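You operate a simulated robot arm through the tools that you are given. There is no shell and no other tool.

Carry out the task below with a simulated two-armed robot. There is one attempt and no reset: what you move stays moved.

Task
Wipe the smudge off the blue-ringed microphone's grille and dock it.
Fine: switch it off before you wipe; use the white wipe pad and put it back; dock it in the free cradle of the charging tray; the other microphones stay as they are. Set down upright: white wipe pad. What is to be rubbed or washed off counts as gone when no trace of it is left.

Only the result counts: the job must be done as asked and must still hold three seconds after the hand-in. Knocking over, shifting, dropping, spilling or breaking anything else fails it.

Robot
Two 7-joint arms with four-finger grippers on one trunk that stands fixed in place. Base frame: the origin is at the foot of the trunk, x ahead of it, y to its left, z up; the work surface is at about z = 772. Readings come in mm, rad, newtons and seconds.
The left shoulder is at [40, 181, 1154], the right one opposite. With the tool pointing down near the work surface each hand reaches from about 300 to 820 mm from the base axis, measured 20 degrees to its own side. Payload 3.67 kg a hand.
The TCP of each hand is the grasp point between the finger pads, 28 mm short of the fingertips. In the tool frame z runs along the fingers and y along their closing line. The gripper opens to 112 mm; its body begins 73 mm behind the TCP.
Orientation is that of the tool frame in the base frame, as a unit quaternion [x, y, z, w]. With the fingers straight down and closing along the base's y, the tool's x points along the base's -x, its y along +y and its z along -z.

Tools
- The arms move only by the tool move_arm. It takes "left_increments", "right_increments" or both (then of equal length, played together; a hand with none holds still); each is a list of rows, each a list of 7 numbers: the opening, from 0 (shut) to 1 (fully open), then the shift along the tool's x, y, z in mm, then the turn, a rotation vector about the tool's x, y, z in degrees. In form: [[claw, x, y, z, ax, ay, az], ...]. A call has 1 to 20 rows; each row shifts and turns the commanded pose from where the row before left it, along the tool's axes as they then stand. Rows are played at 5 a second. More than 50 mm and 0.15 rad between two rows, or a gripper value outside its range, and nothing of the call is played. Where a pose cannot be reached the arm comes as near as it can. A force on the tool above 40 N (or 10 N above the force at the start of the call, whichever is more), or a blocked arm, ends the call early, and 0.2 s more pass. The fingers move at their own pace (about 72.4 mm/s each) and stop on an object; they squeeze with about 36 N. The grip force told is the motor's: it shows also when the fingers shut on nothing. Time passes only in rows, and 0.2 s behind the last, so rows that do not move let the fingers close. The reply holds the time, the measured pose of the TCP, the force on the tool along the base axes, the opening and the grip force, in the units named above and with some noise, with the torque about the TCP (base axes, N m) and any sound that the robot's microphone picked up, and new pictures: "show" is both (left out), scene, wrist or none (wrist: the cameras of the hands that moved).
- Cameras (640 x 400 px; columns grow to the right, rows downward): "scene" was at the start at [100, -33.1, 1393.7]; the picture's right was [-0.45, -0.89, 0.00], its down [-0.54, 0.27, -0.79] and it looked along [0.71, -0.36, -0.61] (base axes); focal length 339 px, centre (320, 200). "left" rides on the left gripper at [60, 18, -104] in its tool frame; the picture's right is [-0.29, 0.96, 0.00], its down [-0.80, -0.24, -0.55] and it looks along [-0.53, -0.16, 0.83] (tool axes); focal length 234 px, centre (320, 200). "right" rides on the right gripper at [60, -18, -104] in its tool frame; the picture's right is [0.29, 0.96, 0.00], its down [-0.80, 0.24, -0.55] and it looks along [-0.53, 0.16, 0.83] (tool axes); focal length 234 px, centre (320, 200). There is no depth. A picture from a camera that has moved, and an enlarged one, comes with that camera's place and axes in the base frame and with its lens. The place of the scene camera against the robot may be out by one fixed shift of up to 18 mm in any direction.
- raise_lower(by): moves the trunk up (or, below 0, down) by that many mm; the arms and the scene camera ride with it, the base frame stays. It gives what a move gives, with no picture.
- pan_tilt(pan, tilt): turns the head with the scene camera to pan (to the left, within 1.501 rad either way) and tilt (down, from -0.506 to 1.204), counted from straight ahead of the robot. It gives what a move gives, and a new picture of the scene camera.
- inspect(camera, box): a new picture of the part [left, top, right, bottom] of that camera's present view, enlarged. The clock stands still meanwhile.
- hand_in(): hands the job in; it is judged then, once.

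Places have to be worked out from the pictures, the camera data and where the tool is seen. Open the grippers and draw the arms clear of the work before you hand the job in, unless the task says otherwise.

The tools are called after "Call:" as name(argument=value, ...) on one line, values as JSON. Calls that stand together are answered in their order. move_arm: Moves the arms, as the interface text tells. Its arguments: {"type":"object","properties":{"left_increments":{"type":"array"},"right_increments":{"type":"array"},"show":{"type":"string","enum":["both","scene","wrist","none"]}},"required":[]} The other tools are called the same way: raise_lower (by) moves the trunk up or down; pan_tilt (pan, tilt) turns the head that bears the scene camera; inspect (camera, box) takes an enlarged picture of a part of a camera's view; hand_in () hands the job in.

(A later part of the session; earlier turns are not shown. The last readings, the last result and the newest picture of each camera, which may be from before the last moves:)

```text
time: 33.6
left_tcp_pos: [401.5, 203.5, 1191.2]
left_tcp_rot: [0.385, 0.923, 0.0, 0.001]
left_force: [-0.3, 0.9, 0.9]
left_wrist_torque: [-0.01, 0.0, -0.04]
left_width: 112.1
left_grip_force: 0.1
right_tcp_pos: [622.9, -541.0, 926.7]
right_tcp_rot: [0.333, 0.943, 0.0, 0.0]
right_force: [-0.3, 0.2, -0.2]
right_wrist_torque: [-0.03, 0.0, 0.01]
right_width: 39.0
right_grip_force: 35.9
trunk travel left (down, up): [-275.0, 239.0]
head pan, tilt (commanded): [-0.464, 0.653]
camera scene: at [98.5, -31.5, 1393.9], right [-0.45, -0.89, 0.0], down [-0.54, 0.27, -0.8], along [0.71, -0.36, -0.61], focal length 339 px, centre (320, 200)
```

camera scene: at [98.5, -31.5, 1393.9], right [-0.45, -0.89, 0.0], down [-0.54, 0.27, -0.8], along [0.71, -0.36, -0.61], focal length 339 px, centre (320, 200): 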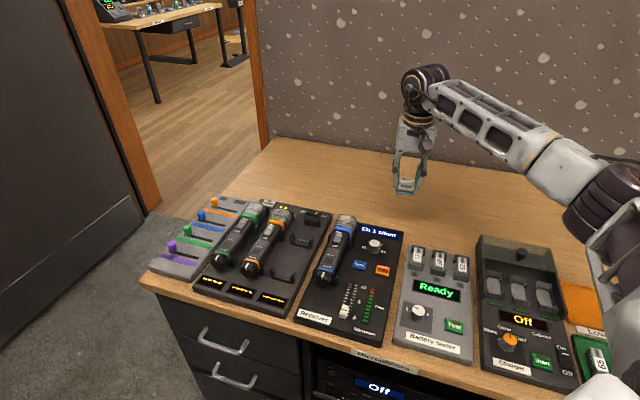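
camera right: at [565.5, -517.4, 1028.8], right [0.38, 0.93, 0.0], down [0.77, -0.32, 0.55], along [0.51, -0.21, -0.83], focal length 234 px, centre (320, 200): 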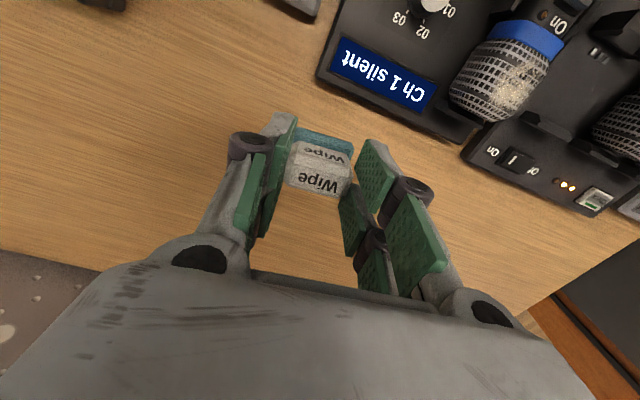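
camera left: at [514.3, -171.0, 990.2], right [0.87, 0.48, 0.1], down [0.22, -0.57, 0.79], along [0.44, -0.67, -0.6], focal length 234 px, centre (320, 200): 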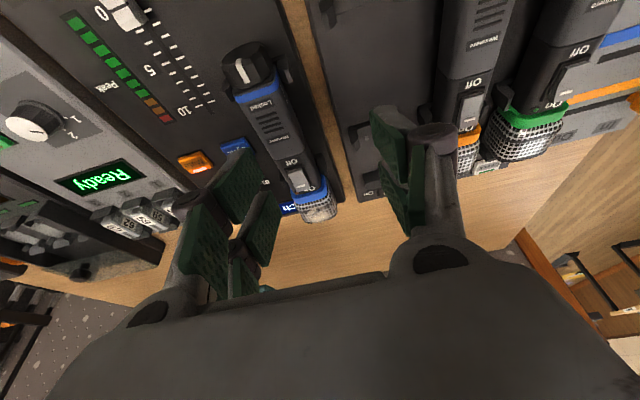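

Left arm is clear. Now I'll turn the pad to lie across the mic and carry it over the smudge at (650, -387), staying about 45 mm above the head.

Call:
move_arm(right_increments=[[0, 0, 0, 0, 0, 0, 6.2], [0, 23.3, 32.1, 0, 0, 0, 0], [0, 23.3, 32.1, 0, 0, 0, 0], [0, 23.3, 32.1, 0, 0, 0, 0], [0, 23.3, 32.1, 0, 0, 0, 0], [0, 0, 0, 0, 0, 0, 0]], show="both")

Call:
inspect(camera="scene", box=[300, 160, 400, 260])

Call:
inspect(camera="right", box=[220, 60, 420, 230])

```text
time: 35.0
left_tcp_pos: [403.0, 200.2, 1191.8]
left_tcp_rot: [0.384, 0.923, 0.0, 0.0]
left_force: [-0.1, -0.8, 0.2]
left_wrist_torque: [0.01, -0.03, -0.01]
left_width: 112.1
left_grip_force: 0.1
right_tcp_pos: [648.0, -387.3, 926.0]
right_tcp_rot: [0.384, 0.923, 0.001, 0.0]
right_force: [-0.2, -0.8, 0.3]
right_wrist_torque: [0.02, -0.01, 0.0]
right_width: 39.2
right_grip_force: 35.9
trunk travel left (down, up): [-275.0, 239.0]
head pan, tilt (commanded): [-0.464, 0.653]
camera scene: at [99.7, -34.0, 1393.7], right [-0.45, -0.89, 0.0], down [-0.54, 0.27, -0.79], along [0.71, -0.36, -0.61], focal length 339 px, centre (320, 200)
camera right: at [593.0, -355.7, 1029.3], right [0.48, 0.88, 0.0], down [0.73, -0.4, 0.55], along [0.49, -0.26, -0.83], focal length 234 px, centre (320, 200)
```

scene: 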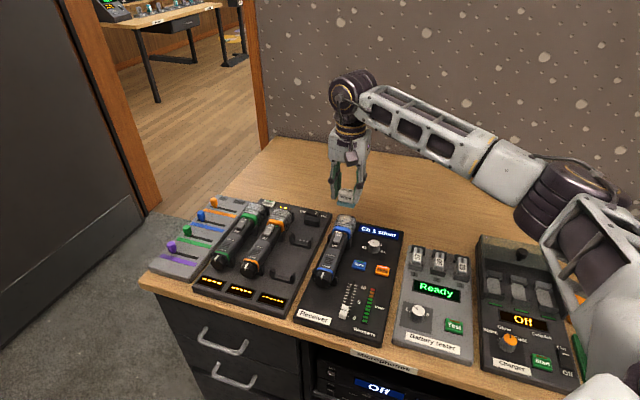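
right: 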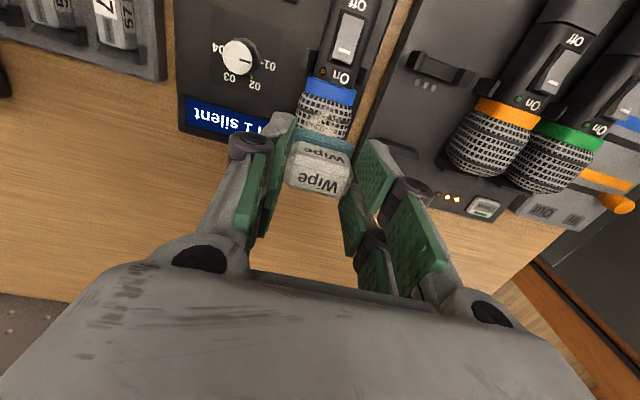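

```text
4.00 times, centred on (350, 210) of scene
camera zoom: at [99.7, -34.0, 1393.7], right [-0.45, -0.89, 0.0], down [-0.54, 0.27, -0.79], along [0.71, -0.36, -0.61], focal length 1357 px, centre (200, 160)
```

zoom: 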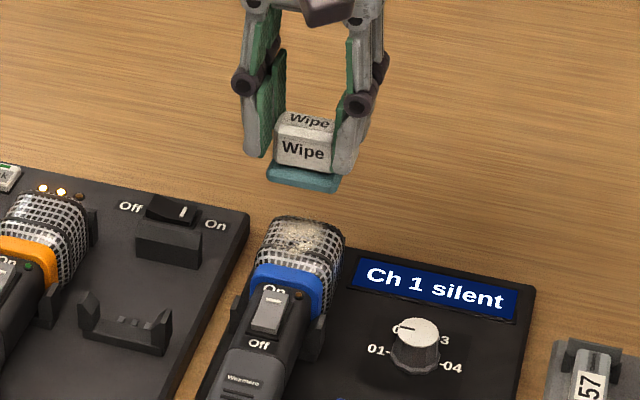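

```text
2.35 times, centred on (320, 145) of right
camera zoom: at [593.0, -355.7, 1029.3], right [0.48, 0.88, 0.0], down [0.73, -0.4, 0.55], along [0.49, -0.26, -0.83], focal length 551 px, centre (320, 329)
```

zoom: 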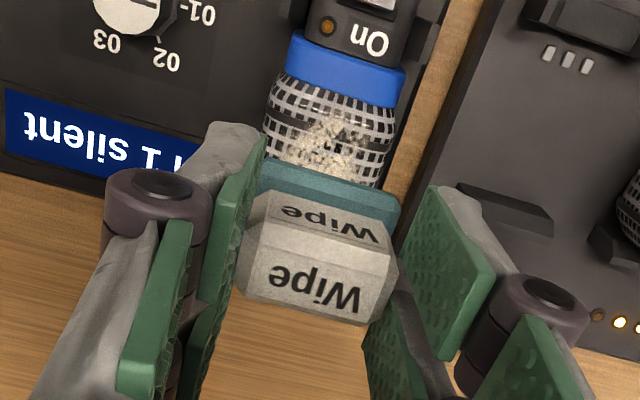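

The pad is right over the smudge, about 45 mm above. I'll descend, then creep to find contact.

Call:
move_arm(right_increments=[[0, 0, 0, 18, 0, 0, 0], [0, 0, 0, 18, 0, 0, 0], [0, 0, 0, 2, 0, 0, 0], [0, 0, 0, 2, 0, 0, 0], [0, 0, 0, 2, 0, 0, 0], [0, 0, 0, 0, 0, 0, 0]], show="none")

Call:
inspect(camera="scene", box=[310, 190, 380, 250])

```text
time: 36.4
left_tcp_pos: [403.2, 202.2, 1192.0]
left_tcp_rot: [0.384, 0.923, 0.0, 0.0]
left_force: [-0.1, -0.3, 0.0]
left_wrist_torque: [-0.02, 0.01, -0.03]
left_width: 112.0
left_grip_force: 0.0
right_tcp_pos: [649.5, -387.9, 883.0]
right_tcp_rot: [0.384, 0.923, 0.0, 0.0]
right_force: [-0.5, -0.1, -0.3]
right_wrist_torque: [-0.02, -0.03, 0.0]
right_width: 39.3
right_grip_force: 36.2
trunk travel left (down, up): [-275.0, 239.0]
head pan, tilt (commanded): [-0.464, 0.653]
```

```text
6.67 times, centred on (345, 220) of scene
camera zoom: at [100.1, -33.0, 1393.7], right [-0.45, -0.89, 0.0], down [-0.54, 0.27, -0.79], along [0.71, -0.36, -0.61], focal length 2262 px, centre (153, 67)
```

zoom: 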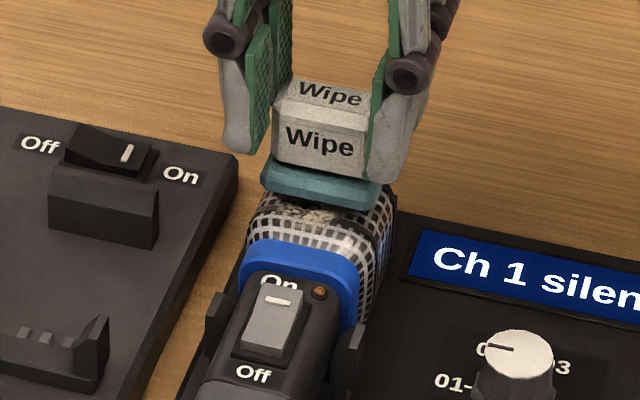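

Nearly touching (no force yet). Continuing in 1.5 mm steps until a light contact force shows.

Call:
move_arm(right_increments=[[0, 0, 0, 1.5, 0, 0, 0], [0, 0, 0, 1.5, 0, 0, 0], [0, 0, 0, 1.5, 0, 0, 0], [0, 0, 0, 0, 0, 0, 0]], show="none")

Call:
inspect(camera="scene", box=[310, 190, 380, 250])

```text
time: 37.4
left_tcp_pos: [403.5, 201.1, 1190.8]
left_tcp_rot: [0.384, 0.923, 0.0, 0.0]
left_force: [0.0, 0.6, -0.1]
left_wrist_torque: [-0.01, -0.02, 0.02]
left_width: 112.2
left_grip_force: 0.1
right_tcp_pos: [649.7, -386.5, 878.3]
right_tcp_rot: [0.385, 0.923, 0.0, 0.0]
right_force: [0.1, 0.4, -0.4]
right_wrist_torque: [-0.01, -0.01, 0.0]
right_width: 38.9
right_grip_force: 36.1
trunk travel left (down, up): [-275.0, 239.0]
head pan, tilt (commanded): [-0.464, 0.653]
```

```text
6.67 times, centred on (345, 220) of scene
camera zoom: at [100.1, -33.0, 1393.7], right [-0.45, -0.89, 0.0], down [-0.54, 0.27, -0.79], along [0.71, -0.36, -0.61], focal length 2262 px, centre (153, 67)
```

zoom: 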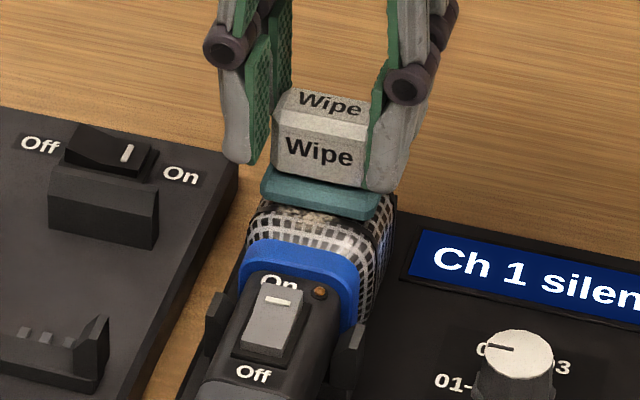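

Still no force; continuing with finer steps.

Call:
move_arm(right_increments=[[0, 0, 0, 1, 0, 0, 0], [0, 0, 0, 1, 0, 0, 0], [0, 0, 0, 1, 0, 0, 0], [0, 0, 0, 0, 0, 0, 0]], show="none")

Call:
inspect(camera="scene", box=[310, 190, 380, 250])

```text
time: 38.4
left_tcp_pos: [403.1, 202.2, 1190.8]
left_tcp_rot: [0.384, 0.923, 0.0, 0.001]
left_force: [1.0, 0.2, 1.5]
left_wrist_torque: [-0.01, 0.01, 0.0]
left_width: 111.9
left_grip_force: 0.1
right_tcp_pos: [648.9, -386.6, 878.4]
right_tcp_rot: [0.384, 0.923, 0.0, 0.002]
right_force: [3.0, -1.7, 11.6]
right_wrist_torque: [-0.01, 0.06, 0.03]
right_width: 39.3
right_grip_force: 36.5
trunk travel left (down, up): [-275.0, 239.0]
head pan, tilt (commanded): [-0.464, 0.653]
```

```text
6.67 times, centred on (345, 220) of scene
camera zoom: at [99.2, -32.5, 1393.8], right [-0.45, -0.89, 0.0], down [-0.54, 0.27, -0.8], along [0.71, -0.36, -0.61], focal length 2262 px, centre (153, 67)
```

zoom: 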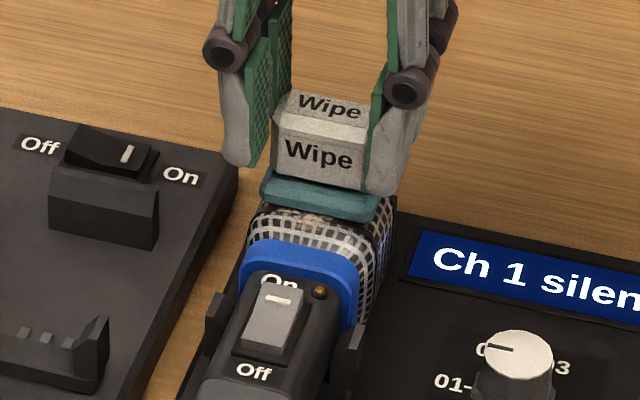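

Light contact: 11.6 N and the mic stays seated. Now I'll rub with short side-to-side and lengthwise strokes.

Call:
move_arm(right_increments=[[0, 0, -4, 0, 0, 0, 0], [0, 0, -4, 0, 0, 0, 0], [0, 0, 4, 0, 0, 0, 0], [0, 0, 4, 0, 0, 0, 0], [0, 0, 4, 0, 0, 0, 0], [0, 0, 4, 0, 0, 0, 0], [0, 0, -4, 0, 0, 0, 0], [0, 0, -4, 0, 0, 0, 0], [0, 4, 0, 0, 0, 0, 0], [0, 4, 0, 0, 0, 0, 0], [0, 4, 0, 0, 0, 0, 0], [0, -4, 0, 0, 0, 0, 0], [0, -4, 0, 0, 0, 0, 0], [0, -4, 0, 0, 0, 0, 0], [0, 0, 0, 0, 0, 0, 0]], show="none")

Call:
inspect(camera="scene", box=[310, 190, 380, 250])

```text
time: 41.6
left_tcp_pos: [402.0, 202.3, 1191.3]
left_tcp_rot: [0.384, 0.923, -0.001, 0.002]
left_force: [0.4, 0.1, 0.1]
left_wrist_torque: [-0.02, 0.0, 0.01]
left_width: 112.1
left_grip_force: 0.0
right_tcp_pos: [648.2, -384.9, 878.2]
right_tcp_rot: [0.384, 0.923, 0.0, 0.001]
right_force: [-2.7, 5.0, 17.4]
right_wrist_torque: [0.45, 0.31, -0.02]
right_width: 39.1
right_grip_force: 35.2
trunk travel left (down, up): [-275.0, 239.0]
head pan, tilt (commanded): [-0.464, 0.653]
```

```text
6.67 times, centred on (345, 220) of scene
camera zoom: at [97.9, -31.3, 1393.9], right [-0.45, -0.89, 0.0], down [-0.54, 0.27, -0.8], along [0.71, -0.36, -0.61], focal length 2262 px, centre (153, 67)
```

zoom: 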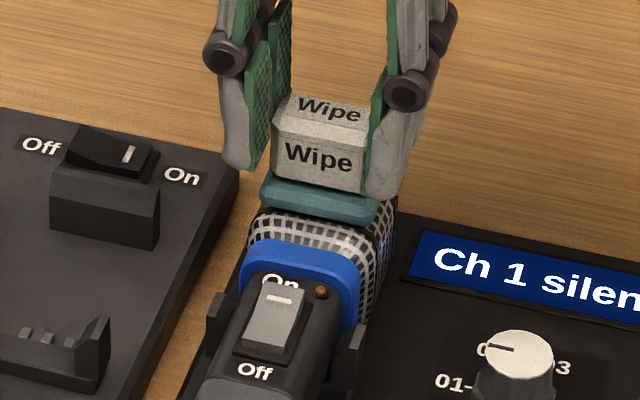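

The strip in front of the pad already looks clean. I'll lift and look at what is left.

Call:
move_arm(right_increments=[[0, 0, 0, -20, 0, 0, 0], [0, 0, 0, -30, 0, 0, 0], [0, 0, -40, -10, 0, 0, 0], [0, 0, -40, -10, 0, 0, 0], [0, 0, 0, 0, 0, 0, 0]], show="wrist")

Call:
inspect(camera="scene", box=[325, 205, 365, 240])

Call:
inspect(camera="right", box=[330, 60, 470, 200])

```text
time: 42.8
left_tcp_pos: [404.8, 202.3, 1189.4]
left_tcp_rot: [0.385, 0.923, 0.0, 0.001]
left_force: [0.2, -0.2, -0.8]
left_wrist_torque: [0.0, 0.01, -0.01]
left_width: 111.7
left_grip_force: 0.0
right_tcp_pos: [594.2, -442.3, 946.6]
right_tcp_rot: [0.384, 0.923, 0.0, -0.001]
right_force: [0.6, 0.0, -0.3]
right_wrist_torque: [-0.04, 0.01, 0.0]
right_width: 39.1
right_grip_force: 35.8
trunk travel left (down, up): [-275.0, 239.0]
head pan, tilt (commanded): [-0.464, 0.653]
camera right: at [538.2, -411.5, 1049.5], right [0.48, 0.88, 0.0], down [0.73, -0.4, 0.55], along [0.49, -0.26, -0.83], focal length 234 px, centre (320, 200)
```

right: 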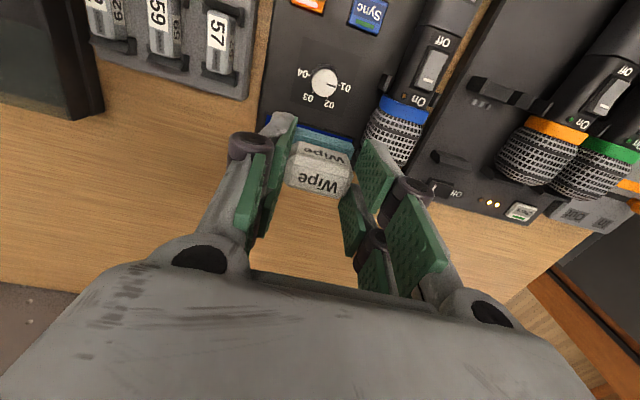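

```text
11.43 times, centred on (345, 222) of scene
camera zoom: at [101.2, -32.1, 1393.6], right [-0.45, -0.89, 0.0], down [-0.54, 0.27, -0.79], along [0.71, -0.36, -0.61], focal length 3878 px, centre (34, -57)
```

zoom: 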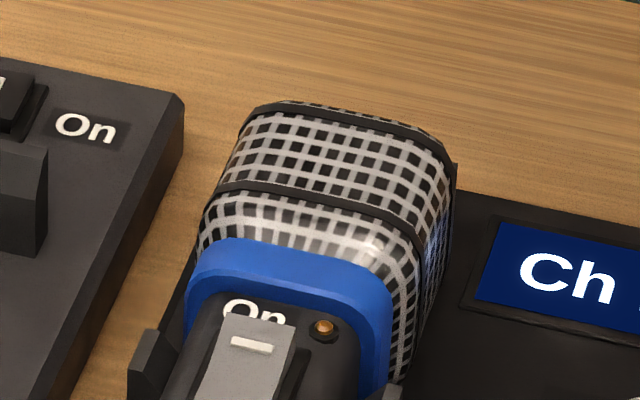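

```text
2.86 times, centred on (400, 130) of right
camera zoom: at [538.2, -411.5, 1049.5], right [0.48, 0.88, 0.0], down [0.73, -0.4, 0.55], along [0.49, -0.26, -0.83], focal length 669 px, centre (91, 400)
```

zoom: 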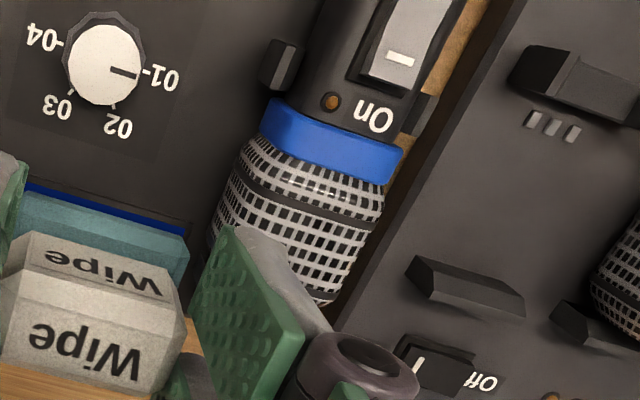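

From the scene view and this wrist view the grille looks clean. I'll carry the pad back above its home spot (same path reversed) and inspect the head's far side from there before releasing.

Call:
move_arm(right_increments=[[0, -23.3, -12.1, 0, 0, 0, 0], [0, -23.3, -12.1, 0, 0, 0, 0], [0, -23.3, -12.1, 0, 0, 0, 0], [0, -23.3, -12.1, 0, 0, 0, 0], [0, 0, 0, 0, 0, 0, -6.2], [0, 0, 0, 0, 0, 0, 0]], show="both")

Call:
inspect(camera="right", box=[430, 0, 590, 130])

Call:
inspect(camera="right", box=[240, 90, 400, 230])

```text
time: 44.2
left_tcp_pos: [403.6, 201.2, 1191.7]
left_tcp_rot: [0.385, 0.923, 0.0, 0.001]
left_force: [0.8, -0.4, 0.2]
left_wrist_torque: [0.02, 0.05, -0.02]
left_width: 111.8
left_grip_force: 0.0
right_tcp_pos: [623.4, -543.4, 945.2]
right_tcp_rot: [0.333, 0.943, 0.0, 0.0]
right_force: [-0.1, -0.2, -0.9]
right_wrist_torque: [0.01, -0.04, -0.02]
right_width: 39.0
right_grip_force: 36.3
trunk travel left (down, up): [-275.0, 239.0]
head pan, tilt (commanded): [-0.464, 0.653]
camera scene: at [100.2, -33.2, 1393.7], right [-0.45, -0.89, 0.0], down [-0.54, 0.27, -0.79], along [0.71, -0.36, -0.61], focal length 339 px, centre (320, 200)
camera right: at [566.1, -518.8, 1049.8], right [0.38, 0.93, 0.0], down [0.77, -0.31, 0.55], along [0.51, -0.21, -0.83], focal length 234 px, centre (320, 200)
```

scene: 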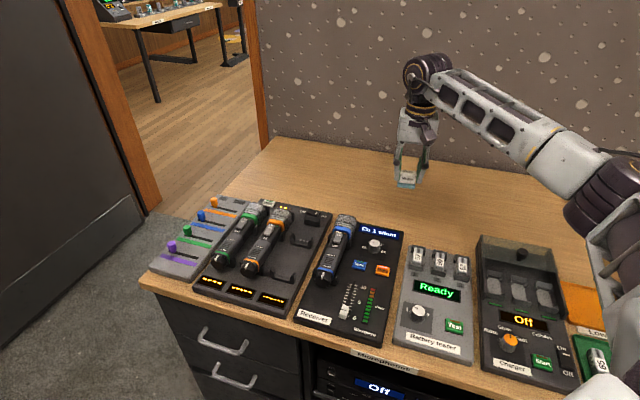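
right: 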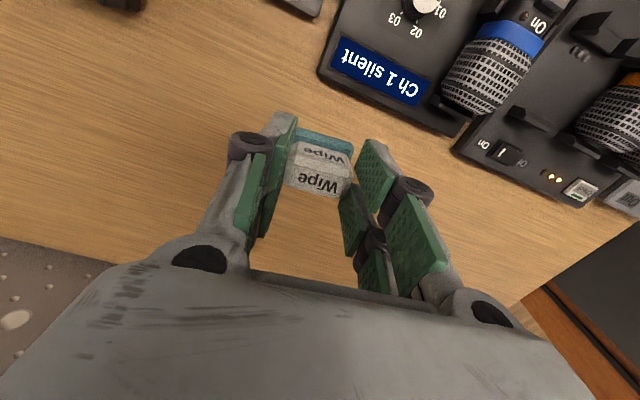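

```text
3.08 times, centred on (510, 65) of right
camera zoom: at [566.1, -518.8, 1049.8], right [0.38, 0.93, 0.0], down [0.77, -0.31, 0.55], along [0.51, -0.21, -0.83], focal length 720 px, centre (-265, 615)
```

zoom: 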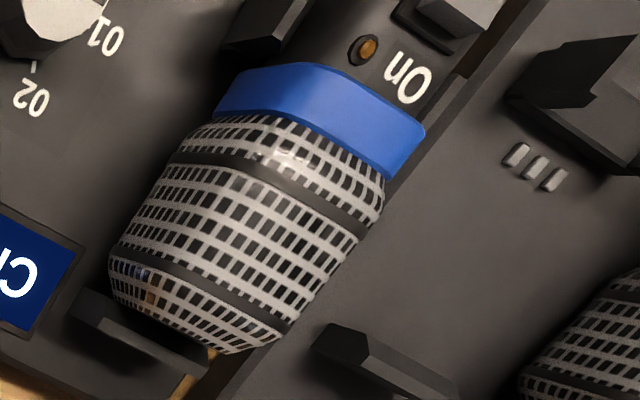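

```text
2.86 times, centred on (320, 160) of right
camera zoom: at [566.1, -518.8, 1049.8], right [0.38, 0.93, 0.0], down [0.77, -0.31, 0.55], along [0.51, -0.21, -0.83], focal length 669 px, centre (320, 314)
```

zoom: 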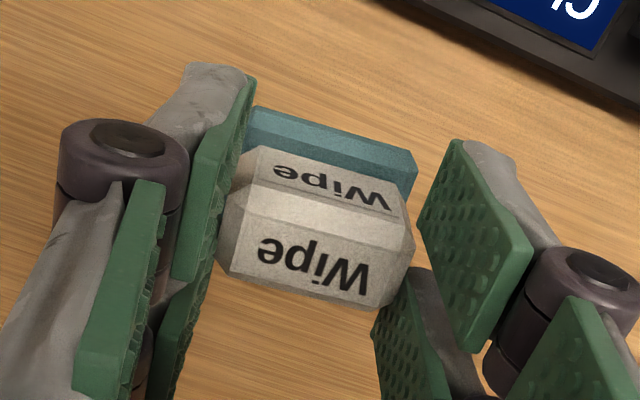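

The pad hasn't slipped in the grip. I'll look closer for any trace of the smudge from both cameras before putting the pad down.

Call:
inspect(camera="right", box=[445, 25, 535, 115])

Call:
inspect(camera="scene", box=[330, 210, 360, 235])

```text
4.44 times, centred on (490, 70) of right
camera zoom: at [566.1, -518.8, 1049.8], right [0.38, 0.93, 0.0], down [0.77, -0.31, 0.55], along [0.51, -0.21, -0.83], focal length 1041 px, centre (-436, 778)
```

zoom: 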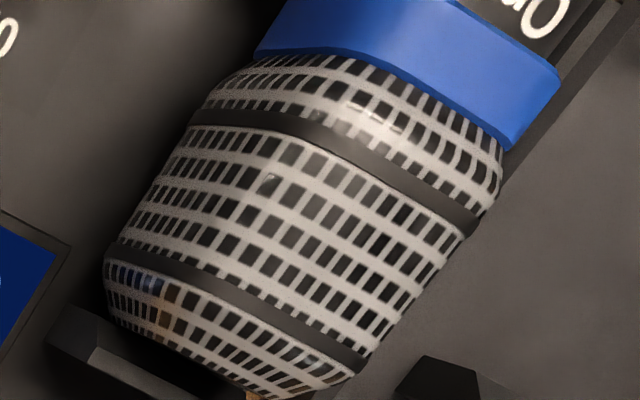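

```text
16.00 times, centred on (345, 222) of scene
camera zoom: at [100.2, -33.2, 1393.7], right [-0.45, -0.89, 0.0], down [-0.54, 0.27, -0.79], along [0.71, -0.36, -0.61], focal length 5429 px, centre (-80, -160)
```

zoom: 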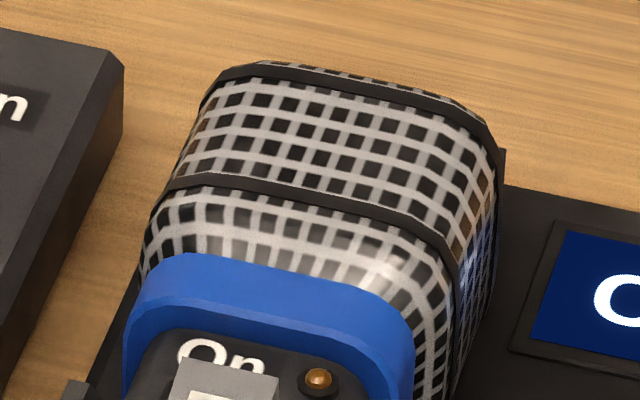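

No trace remains. Now I'll lower the pad back to the exact grasp pose (140.5 mm down), slowing at the end.

Call:
move_arm(right_increments=[[0, 0, 0, 45, 0, 0, 0], [0, 0, 0, 45, 0, 0, 0], [0, 0, 0, 35, 0, 0, 0], [0, 0, 0, 8, 0, 0, 0], [0, 0, 0, 3, 0, 0, 0], [0, 0, 0, 2, 0, 0, 0], [0, 0, 0, 1, 0, 0, 0], [0, 0, 0, 0, 0, 0, 0]], show="wrist")

Call:
inspect(camera="scene", box=[375, 200, 425, 240])

```text
time: 46.0
left_tcp_pos: [404.2, 200.5, 1191.5]
left_tcp_rot: [0.385, 0.923, -0.001, 0.0]
left_force: [-0.5, -0.1, 0.6]
left_wrist_torque: [0.0, -0.01, 0.01]
left_width: 111.8
left_grip_force: 0.1
right_tcp_pos: [623.8, -543.4, 806.4]
right_tcp_rot: [0.334, 0.943, 0.0, 0.0]
right_force: [-1.0, 0.2, -0.1]
right_wrist_torque: [-0.01, -0.01, 0.02]
right_width: 39.0
right_grip_force: 35.7
trunk travel left (down, up): [-275.0, 239.0]
head pan, tilt (commanded): [-0.464, 0.653]
camera right: at [565.5, -518.4, 910.1], right [0.38, 0.93, 0.0], down [0.77, -0.32, 0.55], along [0.51, -0.21, -0.83], focal length 234 px, centre (320, 200)
```

right: 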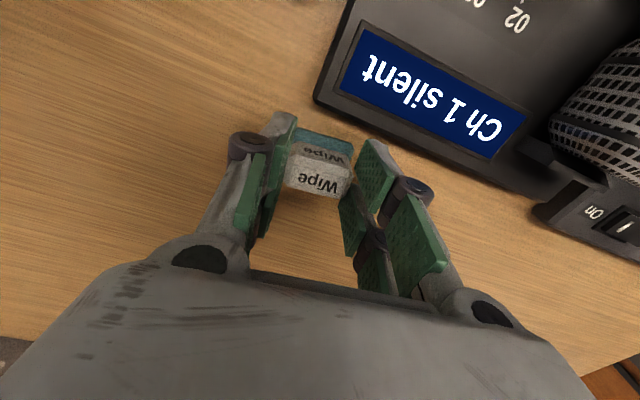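

```text
10.00 times, centred on (400, 220) of scene
camera zoom: at [100.2, -33.1, 1393.7], right [-0.45, -0.89, 0.0], down [-0.54, 0.27, -0.79], along [0.71, -0.36, -0.61], focal length 3393 px, centre (-480, 0)
```

zoom: 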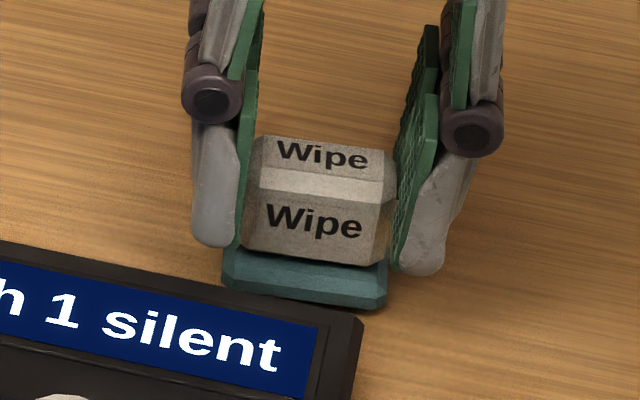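

Nearly down (about 1.5 mm left). Lowering the last bit and watching the force.

Call:
move_arm(right_increments=[[0, 0, 0, 0.8, 0, 0, 0], [0, 0, 0, 0.7, 0, 0, 0], [0, 0, 0, 0, 0, 0, 0]], show="none")

Call:
inspect(camera="scene", box=[375, 200, 425, 240])

```text
time: 46.8
left_tcp_pos: [403.6, 201.4, 1191.0]
left_tcp_rot: [0.385, 0.923, 0.001, 0.0]
left_force: [1.1, -0.5, 0.4]
left_wrist_torque: [0.0, 0.01, -0.01]
left_width: 112.1
left_grip_force: 0.1
right_tcp_pos: [624.2, -544.3, 804.8]
right_tcp_rot: [0.334, 0.943, 0.0, 0.0]
right_force: [-0.3, 0.0, 1.1]
right_wrist_torque: [0.0, -0.05, -0.01]
right_width: 39.1
right_grip_force: 36.2
trunk travel left (down, up): [-275.0, 239.0]
head pan, tilt (commanded): [-0.464, 0.653]
```

```text
10.00 times, centred on (400, 220) of scene
camera zoom: at [100.1, -33.0, 1393.7], right [-0.45, -0.89, 0.0], down [-0.54, 0.27, -0.79], along [0.71, -0.36, -0.61], focal length 3393 px, centre (-480, 0)
```

zoom: 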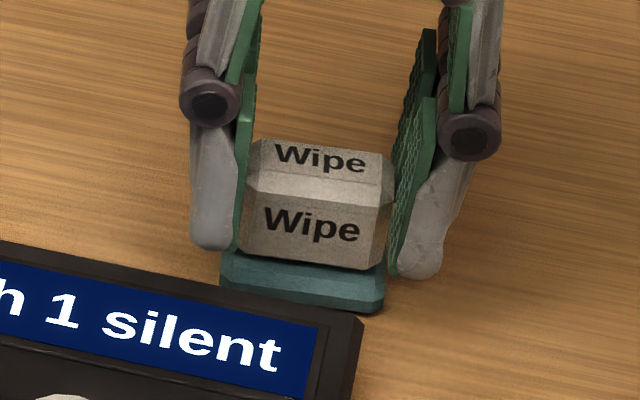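

It matches its original place to within a millimetre. A last 0.7 mm, then release.

Call:
move_arm(right_increments=[[0, 0, 0, 0.7, 0, 0, 0], [0, 0, 0, 0, 0, 0, 0]], show="none")

```text
time: 47.4
left_tcp_pos: [402.9, 201.0, 1191.0]
left_tcp_rot: [0.384, 0.923, 0.001, 0.0]
left_force: [-0.5, 0.4, 0.3]
left_wrist_torque: [0.0, -0.04, -0.03]
left_width: 111.9
left_grip_force: 0.0
right_tcp_pos: [623.7, -543.3, 804.7]
right_tcp_rot: [0.334, 0.943, 0.0, -0.001]
right_force: [0.6, -0.8, 4.0]
right_wrist_torque: [-0.1, -0.09, -0.01]
right_width: 39.2
right_grip_force: 36.0
trunk travel left (down, up): [-275.0, 239.0]
head pan, tilt (commanded): [-0.464, 0.653]
```

The pad is standing on the desk (4 N). I'll open slowly to a partial width and then lift straight up.

Call:
move_arm(right_increments=[[0.5, 0, 0, 0, 0, 0, 0], [0.7, 0, 0, 0, 0, 0, 0], [0.9, 0, 0, 0, 0, 0, 0], [1, 0, 0, -20, 0, 0, 0], [1, 0, 0, -40, 0, 0, 0], [1, 0, 0, -40, 0, 0, 0], [1, 0, 0, 0, 0, 0, 0]], show="both")

Call:
inspect(camera="scene", box=[380, 205, 420, 235])

```text
time: 49.0
left_tcp_pos: [404.2, 200.3, 1190.0]
left_tcp_rot: [0.385, 0.923, 0.0, 0.0]
left_force: [0.7, 0.3, -0.2]
left_wrist_torque: [-0.01, 0.05, 0.02]
left_width: 112.1
left_grip_force: 0.0
right_tcp_pos: [624.2, -542.7, 906.8]
right_tcp_rot: [0.334, 0.943, 0.0, 0.0]
right_force: [-0.3, -0.3, -0.5]
right_wrist_torque: [0.02, -0.02, 0.01]
right_width: 112.2
right_grip_force: 0.0
trunk travel left (down, up): [-275.0, 239.0]
head pan, tilt (commanded): [-0.464, 0.653]
camera scene: at [100.4, -33.4, 1393.6], right [-0.45, -0.89, 0.0], down [-0.54, 0.27, -0.79], along [0.71, -0.36, -0.61], focal length 339 px, centre (320, 200)
camera right: at [565.6, -518.2, 1008.6], right [0.38, 0.93, 0.0], down [0.77, -0.32, 0.55], along [0.51, -0.21, -0.83], focal length 234 px, centre (320, 200)
```

scene: 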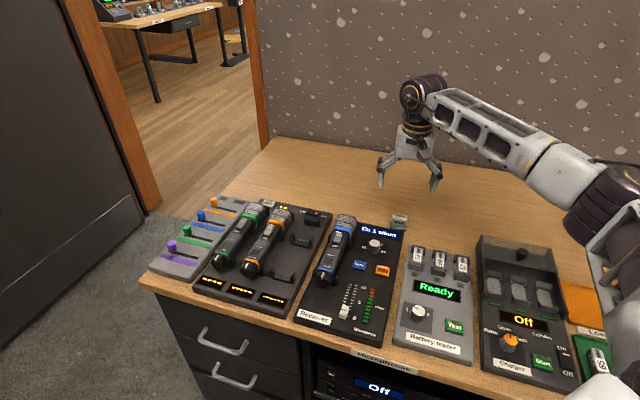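
right: 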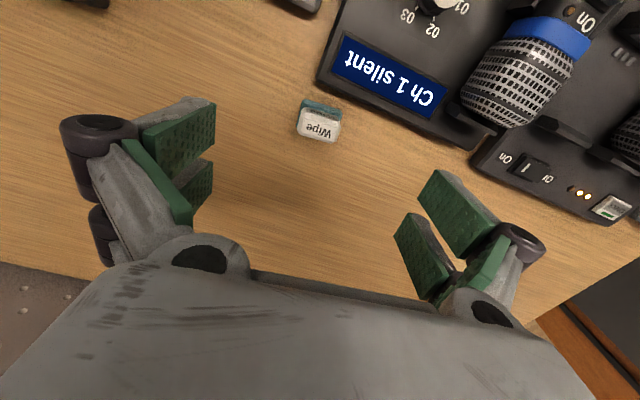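

```text
13.33 times, centred on (400, 220) of scene
camera zoom: at [100.4, -33.4, 1393.6], right [-0.45, -0.89, 0.0], down [-0.54, 0.27, -0.79], along [0.71, -0.36, -0.61], focal length 4524 px, centre (-747, -67)
```

zoom: 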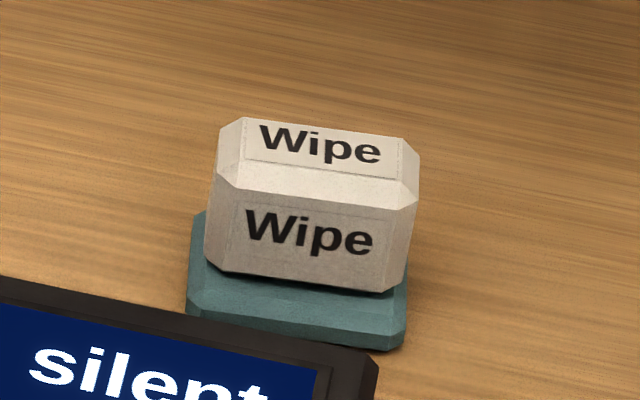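

The pad is back exactly where it stood. Next I'll move the right hand high over the charging tray to measure the free cradle against the docked mics.

Call:
move_arm(right_increments=[[1, 0, 0, -41, 0, 0, 0], [1, 0, 0, -41, 0, 0, 0], [1, 0, 0, -41, 0, 0, 0], [1, 0, 0, 0, 0, 0, 6.2], [1, 30, 30.3, 0, 0, 0, 0], [1, 30, 30.3, 0, 0, 0, 0], [1, 30, 30.3, 0, 0, 0, 0], [1, 30, 30.3, 0, 0, 0, 0], [1, 30, 30.3, 0, 0, 0, 0], [1, 30, 30.3, 0, 0, 0, 0], [1, 30, 30.3, 0, 0, 0, 0], [1, 0, 0, 0, 0, 0, 0]], show="wrist")

Call:
inspect(camera="right", box=[220, 0, 420, 125])

Call:
inspect(camera="right", box=[220, 110, 420, 235])

```text
time: 51.6
left_tcp_pos: [403.7, 200.4, 1191.8]
left_tcp_rot: [0.384, 0.923, 0.001, 0.0]
left_force: [-0.8, -0.1, -0.2]
left_wrist_torque: [0.03, 0.01, -0.03]
left_width: 111.9
left_grip_force: 0.2
right_tcp_pos: [626.7, -246.4, 1026.7]
right_tcp_rot: [0.384, 0.923, 0.001, -0.001]
right_force: [-0.4, -0.7, 0.2]
right_wrist_torque: [0.02, -0.02, 0.03]
right_width: 111.9
right_grip_force: 0.0
trunk travel left (down, up): [-275.0, 239.0]
head pan, tilt (commanded): [-0.464, 0.653]
camera right: at [571.6, -214.9, 1131.3], right [0.48, 0.88, 0.0], down [0.73, -0.4, 0.55], along [0.49, -0.26, -0.83], focal length 234 px, centre (320, 200)
```

right: 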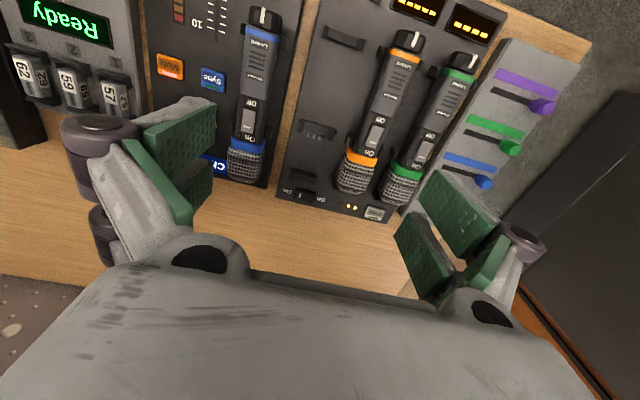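

```text
3.20 times, centred on (320, 62) of right
camera zoom: at [571.6, -214.9, 1131.3], right [0.48, 0.88, 0.0], down [0.73, -0.4, 0.55], along [0.49, -0.26, -0.83], focal length 749 px, centre (320, 640)
```

zoom: 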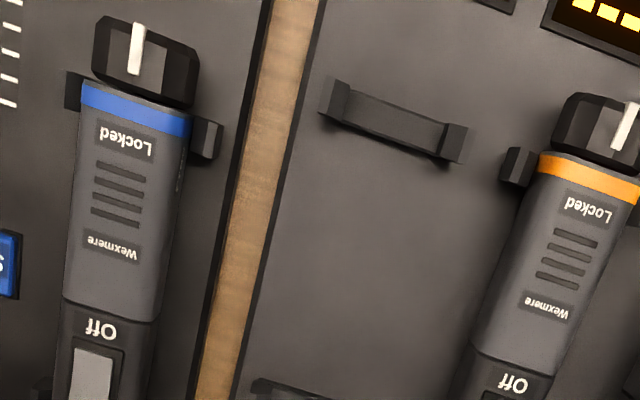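

```text
3.20 times, centred on (320, 172) of right
camera zoom: at [571.6, -214.9, 1131.3], right [0.48, 0.88, 0.0], down [0.73, -0.4, 0.55], along [0.49, -0.26, -0.83], focal length 749 px, centre (320, 288)
```

zoom: 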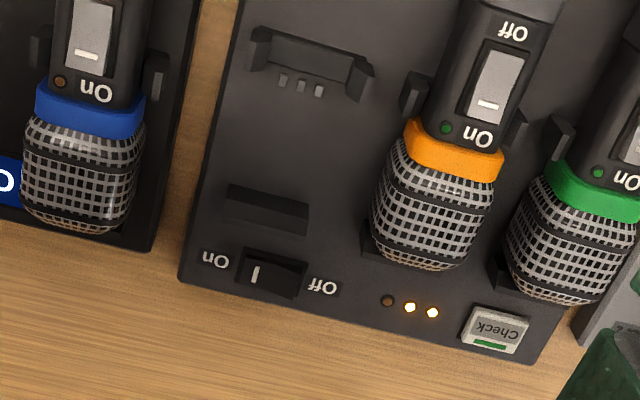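

Excellent view. From it, the orange mic sits 27.9 mm back and 166.3 mm sideways from the blue one, and the docks look about 75 mm apart. I'll zoom on the cradles to confirm the spacing.

Call:
inspect(camera="right", box=[285, 105, 375, 160])

Call:
inspect(camera="right", box=[300, 10, 400, 70])

Call:
inspect(camera="right", box=[280, 160, 420, 225])

Call:
inspect(camera="right", box=[390, 40, 490, 140])

```text
7.11 times, centred on (330, 132) of right
camera zoom: at [571.6, -214.9, 1131.3], right [0.48, 0.88, 0.0], down [0.73, -0.4, 0.55], along [0.49, -0.26, -0.83], focal length 1665 px, centre (249, 680)
```

zoom: 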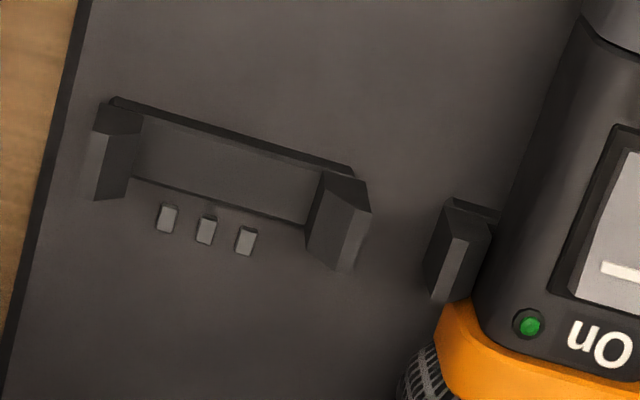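

```text
6.40 times, centred on (350, 40) of right
camera zoom: at [571.6, -214.9, 1131.3], right [0.48, 0.88, 0.0], down [0.73, -0.4, 0.55], along [0.49, -0.26, -0.83], focal length 1499 px, centre (128, 1224)
```

zoom: 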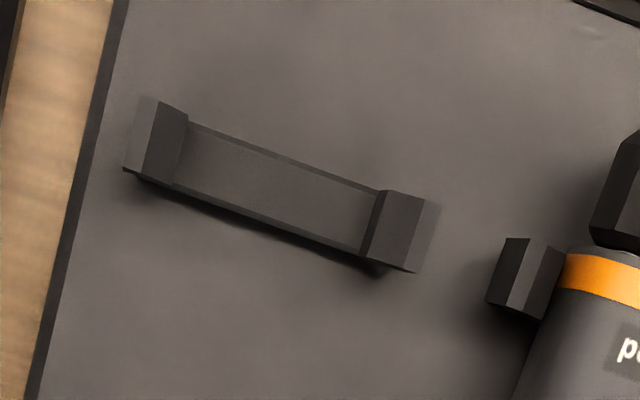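

```text
4.57 times, centred on (350, 192) of right
camera zoom: at [571.6, -214.9, 1131.3], right [0.48, 0.88, 0.0], down [0.73, -0.4, 0.55], along [0.49, -0.26, -0.83], focal length 1070 px, centre (183, 234)
```

zoom: 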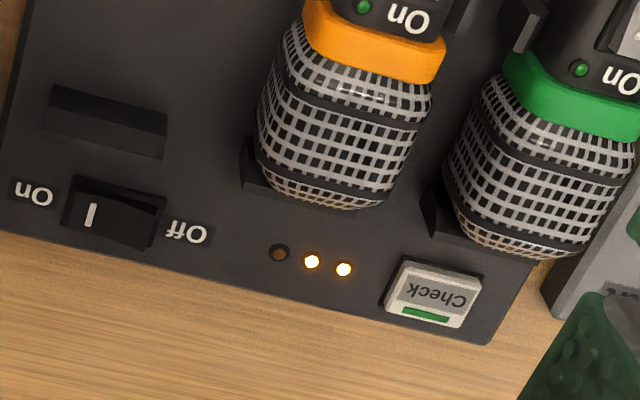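

```text
4.00 times, centred on (440, 90) of right
camera zoom: at [571.6, -214.9, 1131.3], right [0.48, 0.88, 0.0], down [0.73, -0.4, 0.55], along [0.49, -0.26, -0.83], focal length 937 px, centre (-160, 640)
```

zoom: 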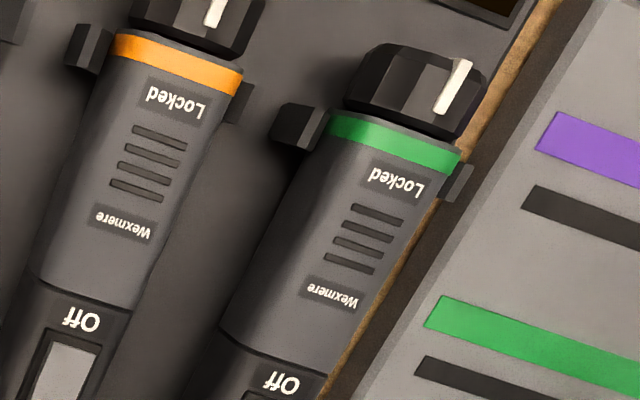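

Dock spacing is about 75.5 mm, so the blue mic must shift by roughly (44.8, 83.8) mm in base x, y at the same height, with a +0.5° turn. I'll position the right hand, half open, above the mic body between its cradles.

Call:
move_arm(right_increments=[[0.5, -2.85, -42, 0, 0, 0, 0], [0.5, -2.85, -42, 0, 0, 0, 0], [0.5, 0, 0, 42, 0, 0, 0], [0.5, 0, 0, 42, 0, 0, 0], [0.5, 0, 0, 42, 0, 0, 0], [0.5, 0, 0, 41, 0, 0, 0], [0.5, 0, 0, 0, 0, 0, 0]], show="both")

Call:
inspect(camera="right", box=[220, 60, 420, 230])

Call:
inspect(camera="scene", box=[290, 190, 390, 290])

```text
time: 53.2
left_tcp_pos: [402.3, 201.3, 1191.9]
left_tcp_rot: [0.384, 0.923, 0.0, 0.0]
left_force: [0.0, -0.5, 0.0]
left_wrist_torque: [-0.02, 0.0, -0.02]
left_width: 111.8
left_grip_force: 0.0
right_tcp_pos: [571.0, -307.6, 861.4]
right_tcp_rot: [0.384, 0.923, 0.0, 0.0]
right_force: [0.9, 1.2, 1.1]
right_wrist_torque: [-0.01, -0.03, 0.0]
right_width: 56.1
right_grip_force: 0.0
trunk travel left (down, up): [-275.0, 239.0]
head pan, tilt (commanded): [-0.464, 0.653]
camera scene: at [99.6, -32.8, 1393.8], right [-0.45, -0.89, 0.0], down [-0.54, 0.27, -0.8], along [0.71, -0.36, -0.61], focal length 339 px, centre (320, 200)
camera right: at [515.2, -276.4, 963.9], right [0.48, 0.88, 0.0], down [0.73, -0.4, 0.55], along [0.49, -0.26, -0.83], focal length 234 px, centre (320, 200)
```

scene: 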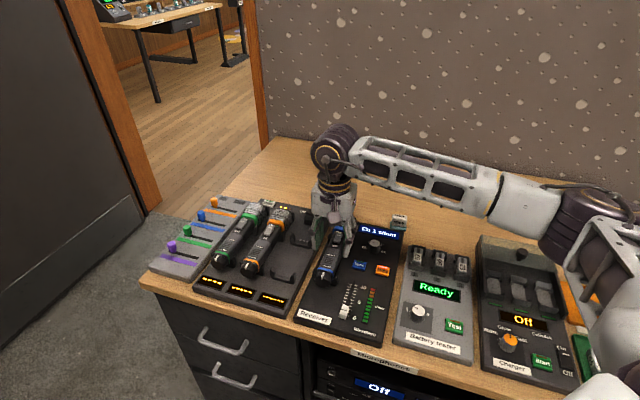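
right: 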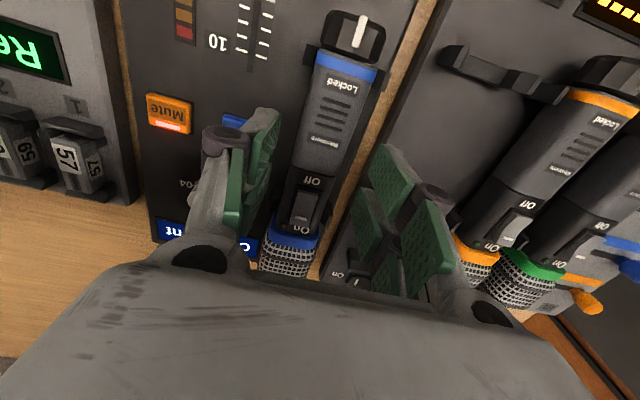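

```text
2.35 times, centred on (320, 145) of right
camera zoom: at [515.2, -276.4, 963.9], right [0.48, 0.88, 0.0], down [0.73, -0.4, 0.55], along [0.49, -0.26, -0.83], focal length 551 px, centre (320, 329)
```

zoom: 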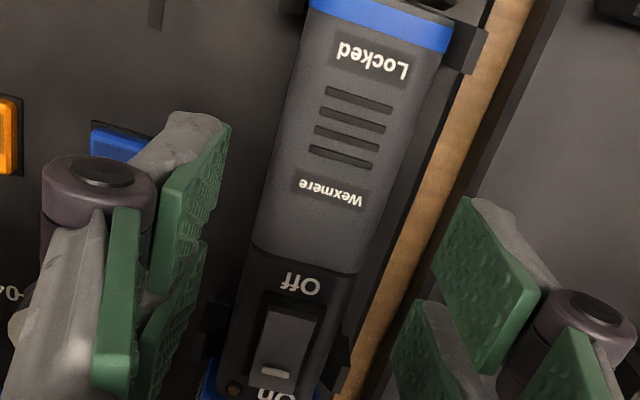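

```text
4.00 times, centred on (340, 240) of scene
camera zoom: at [99.6, -32.8, 1393.8], right [-0.45, -0.89, 0.0], down [-0.54, 0.27, -0.8], along [0.71, -0.36, -0.61], focal length 1357 px, centre (240, 40)
```

zoom: 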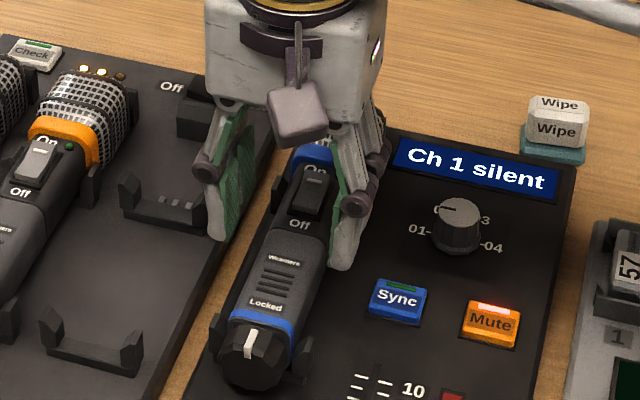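

Well centred over the body. Lowering 54 mm so the pads straddle the mic, then I'll check clearances.

Call:
move_arm(right_increments=[[0.5, 0, 0, 20, 0, 0, 0], [0.5, 0, 0, 20, 0, 0, 0], [0.5, 0, 0, 8, 0, 0, 0], [0.5, 0, 0, 5, 0, 0, 0], [0.5, 0, 0, 0, 0, 0, 0]], show="wrist")

Call:
inspect(camera="scene", box=[300, 210, 380, 290])

Call:
inspect(camera="right", box=[220, 60, 420, 230])

```text
time: 54.4
left_tcp_pos: [403.3, 201.5, 1190.9]
left_tcp_rot: [0.384, 0.924, 0.0, 0.001]
left_force: [0.1, -0.1, -0.1]
left_wrist_torque: [0.01, -0.01, -0.04]
left_width: 112.0
left_grip_force: 0.0
right_tcp_pos: [570.3, -307.9, 806.7]
right_tcp_rot: [0.384, 0.923, 0.0, 0.0]
right_force: [-0.2, 0.4, 0.6]
right_wrist_torque: [0.01, -0.02, -0.01]
right_width: 56.0
right_grip_force: 0.0
trunk travel left (down, up): [-275.0, 239.0]
head pan, tilt (commanded): [-0.464, 0.653]
camera right: at [515.4, -276.4, 910.9], right [0.48, 0.88, 0.0], down [0.73, -0.4, 0.55], along [0.49, -0.26, -0.83], focal length 234 px, centre (320, 200)
```

right: 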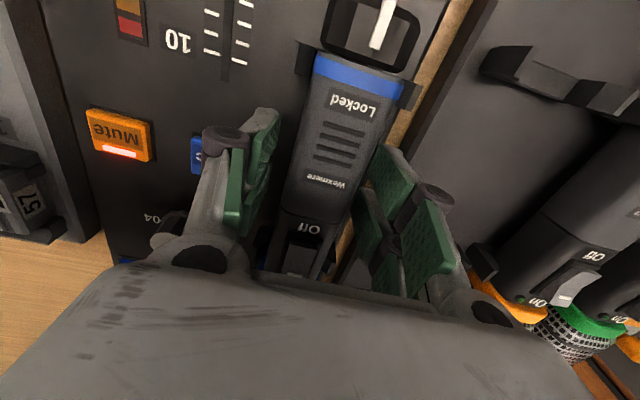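

```text
5.00 times, centred on (340, 250) of scene
camera zoom: at [100.1, -32.9, 1393.7], right [-0.45, -0.89, 0.0], down [-0.54, 0.27, -0.79], along [0.71, -0.36, -0.61], focal length 1696 px, centre (220, -50)
```

zoom: 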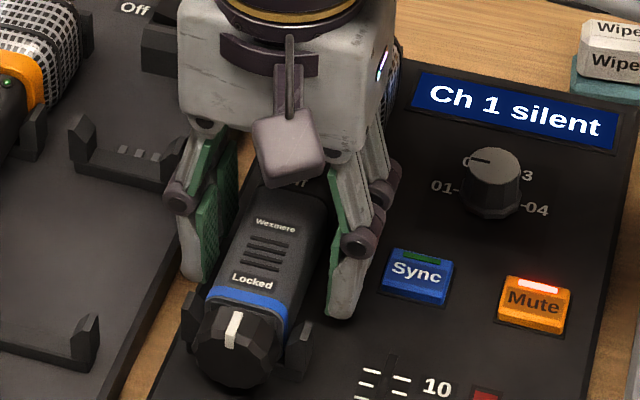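

```text
2.35 times, centred on (320, 145) of right
camera zoom: at [515.4, -276.4, 910.9], right [0.48, 0.88, 0.0], down [0.73, -0.4, 0.55], along [0.49, -0.26, -0.83], focal length 551 px, centre (320, 329)
```

zoom: 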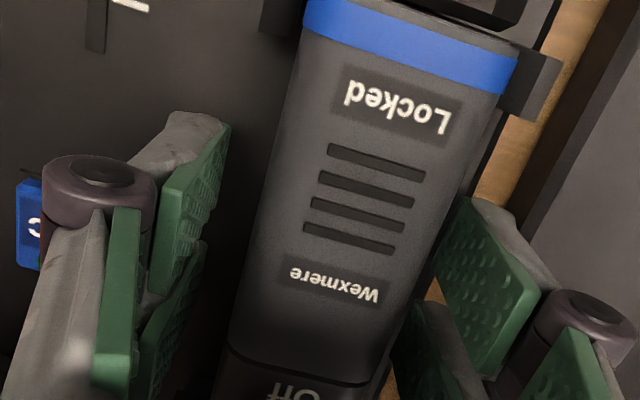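

The pads straddle the body without contact. Closing on the mic.

Call:
move_arm(right_increments=[[0.3, 0, 0, 0, 0, 0, 0], [0, 0, 0, 0, 0, 0, 0], [0, 0, 0, 0, 0, 0, 0], [0, 0, 0, 0, 0, 0, 0], [0, 0, 0, 0, 0, 0, 0]], show="wrist")

Call:
inspect(camera="scene", box=[300, 210, 380, 290])

Call:
inspect(camera="right", box=[220, 60, 420, 230])

```text
time: 55.6
left_tcp_pos: [403.6, 200.0, 1190.8]
left_tcp_rot: [0.384, 0.923, 0.0, 0.0]
left_force: [0.6, -0.2, 0.3]
left_wrist_torque: [-0.01, 0.01, -0.05]
left_width: 111.8
left_grip_force: 0.0
right_tcp_pos: [571.4, -308.6, 806.8]
right_tcp_rot: [0.385, 0.923, -0.001, 0.0]
right_force: [-0.3, 0.7, -1.0]
right_wrist_torque: [0.03, -0.03, 0.04]
right_width: 35.7
right_grip_force: 35.9
trunk travel left (down, up): [-275.0, 239.0]
head pan, tilt (commanded): [-0.464, 0.653]
camera right: at [515.4, -276.5, 911.0], right [0.48, 0.88, 0.0], down [0.73, -0.4, 0.55], along [0.49, -0.26, -0.83], focal length 234 px, centre (320, 200)
```

right: 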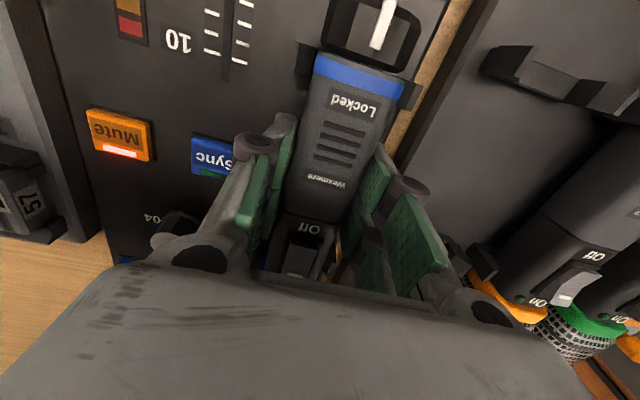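

```text
5.00 times, centred on (340, 250) of scene
camera zoom: at [100.1, -33.0, 1393.7], right [-0.45, -0.89, 0.0], down [-0.54, 0.27, -0.79], along [0.71, -0.36, -0.61], focal length 1696 px, centre (220, -50)
```

zoom: 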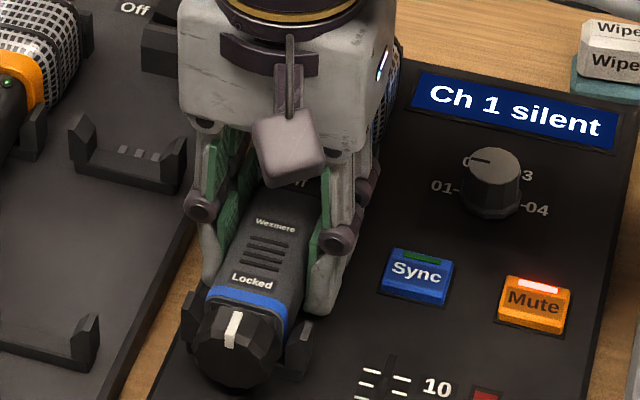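

```text
2.35 times, centred on (320, 145) of right
camera zoom: at [515.4, -276.5, 911.0], right [0.48, 0.88, 0.0], down [0.73, -0.4, 0.55], along [0.49, -0.26, -0.83], focal length 551 px, centre (320, 329)
```

zoom: 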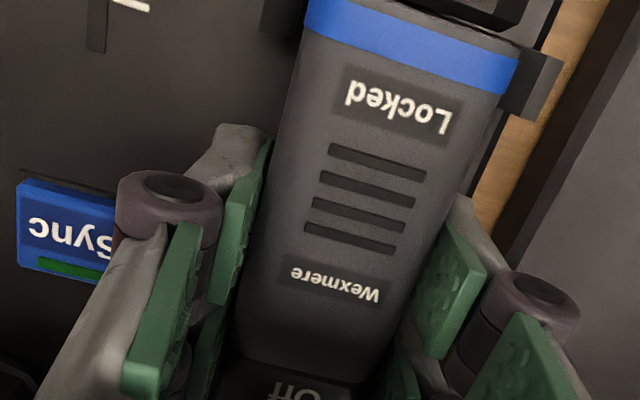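

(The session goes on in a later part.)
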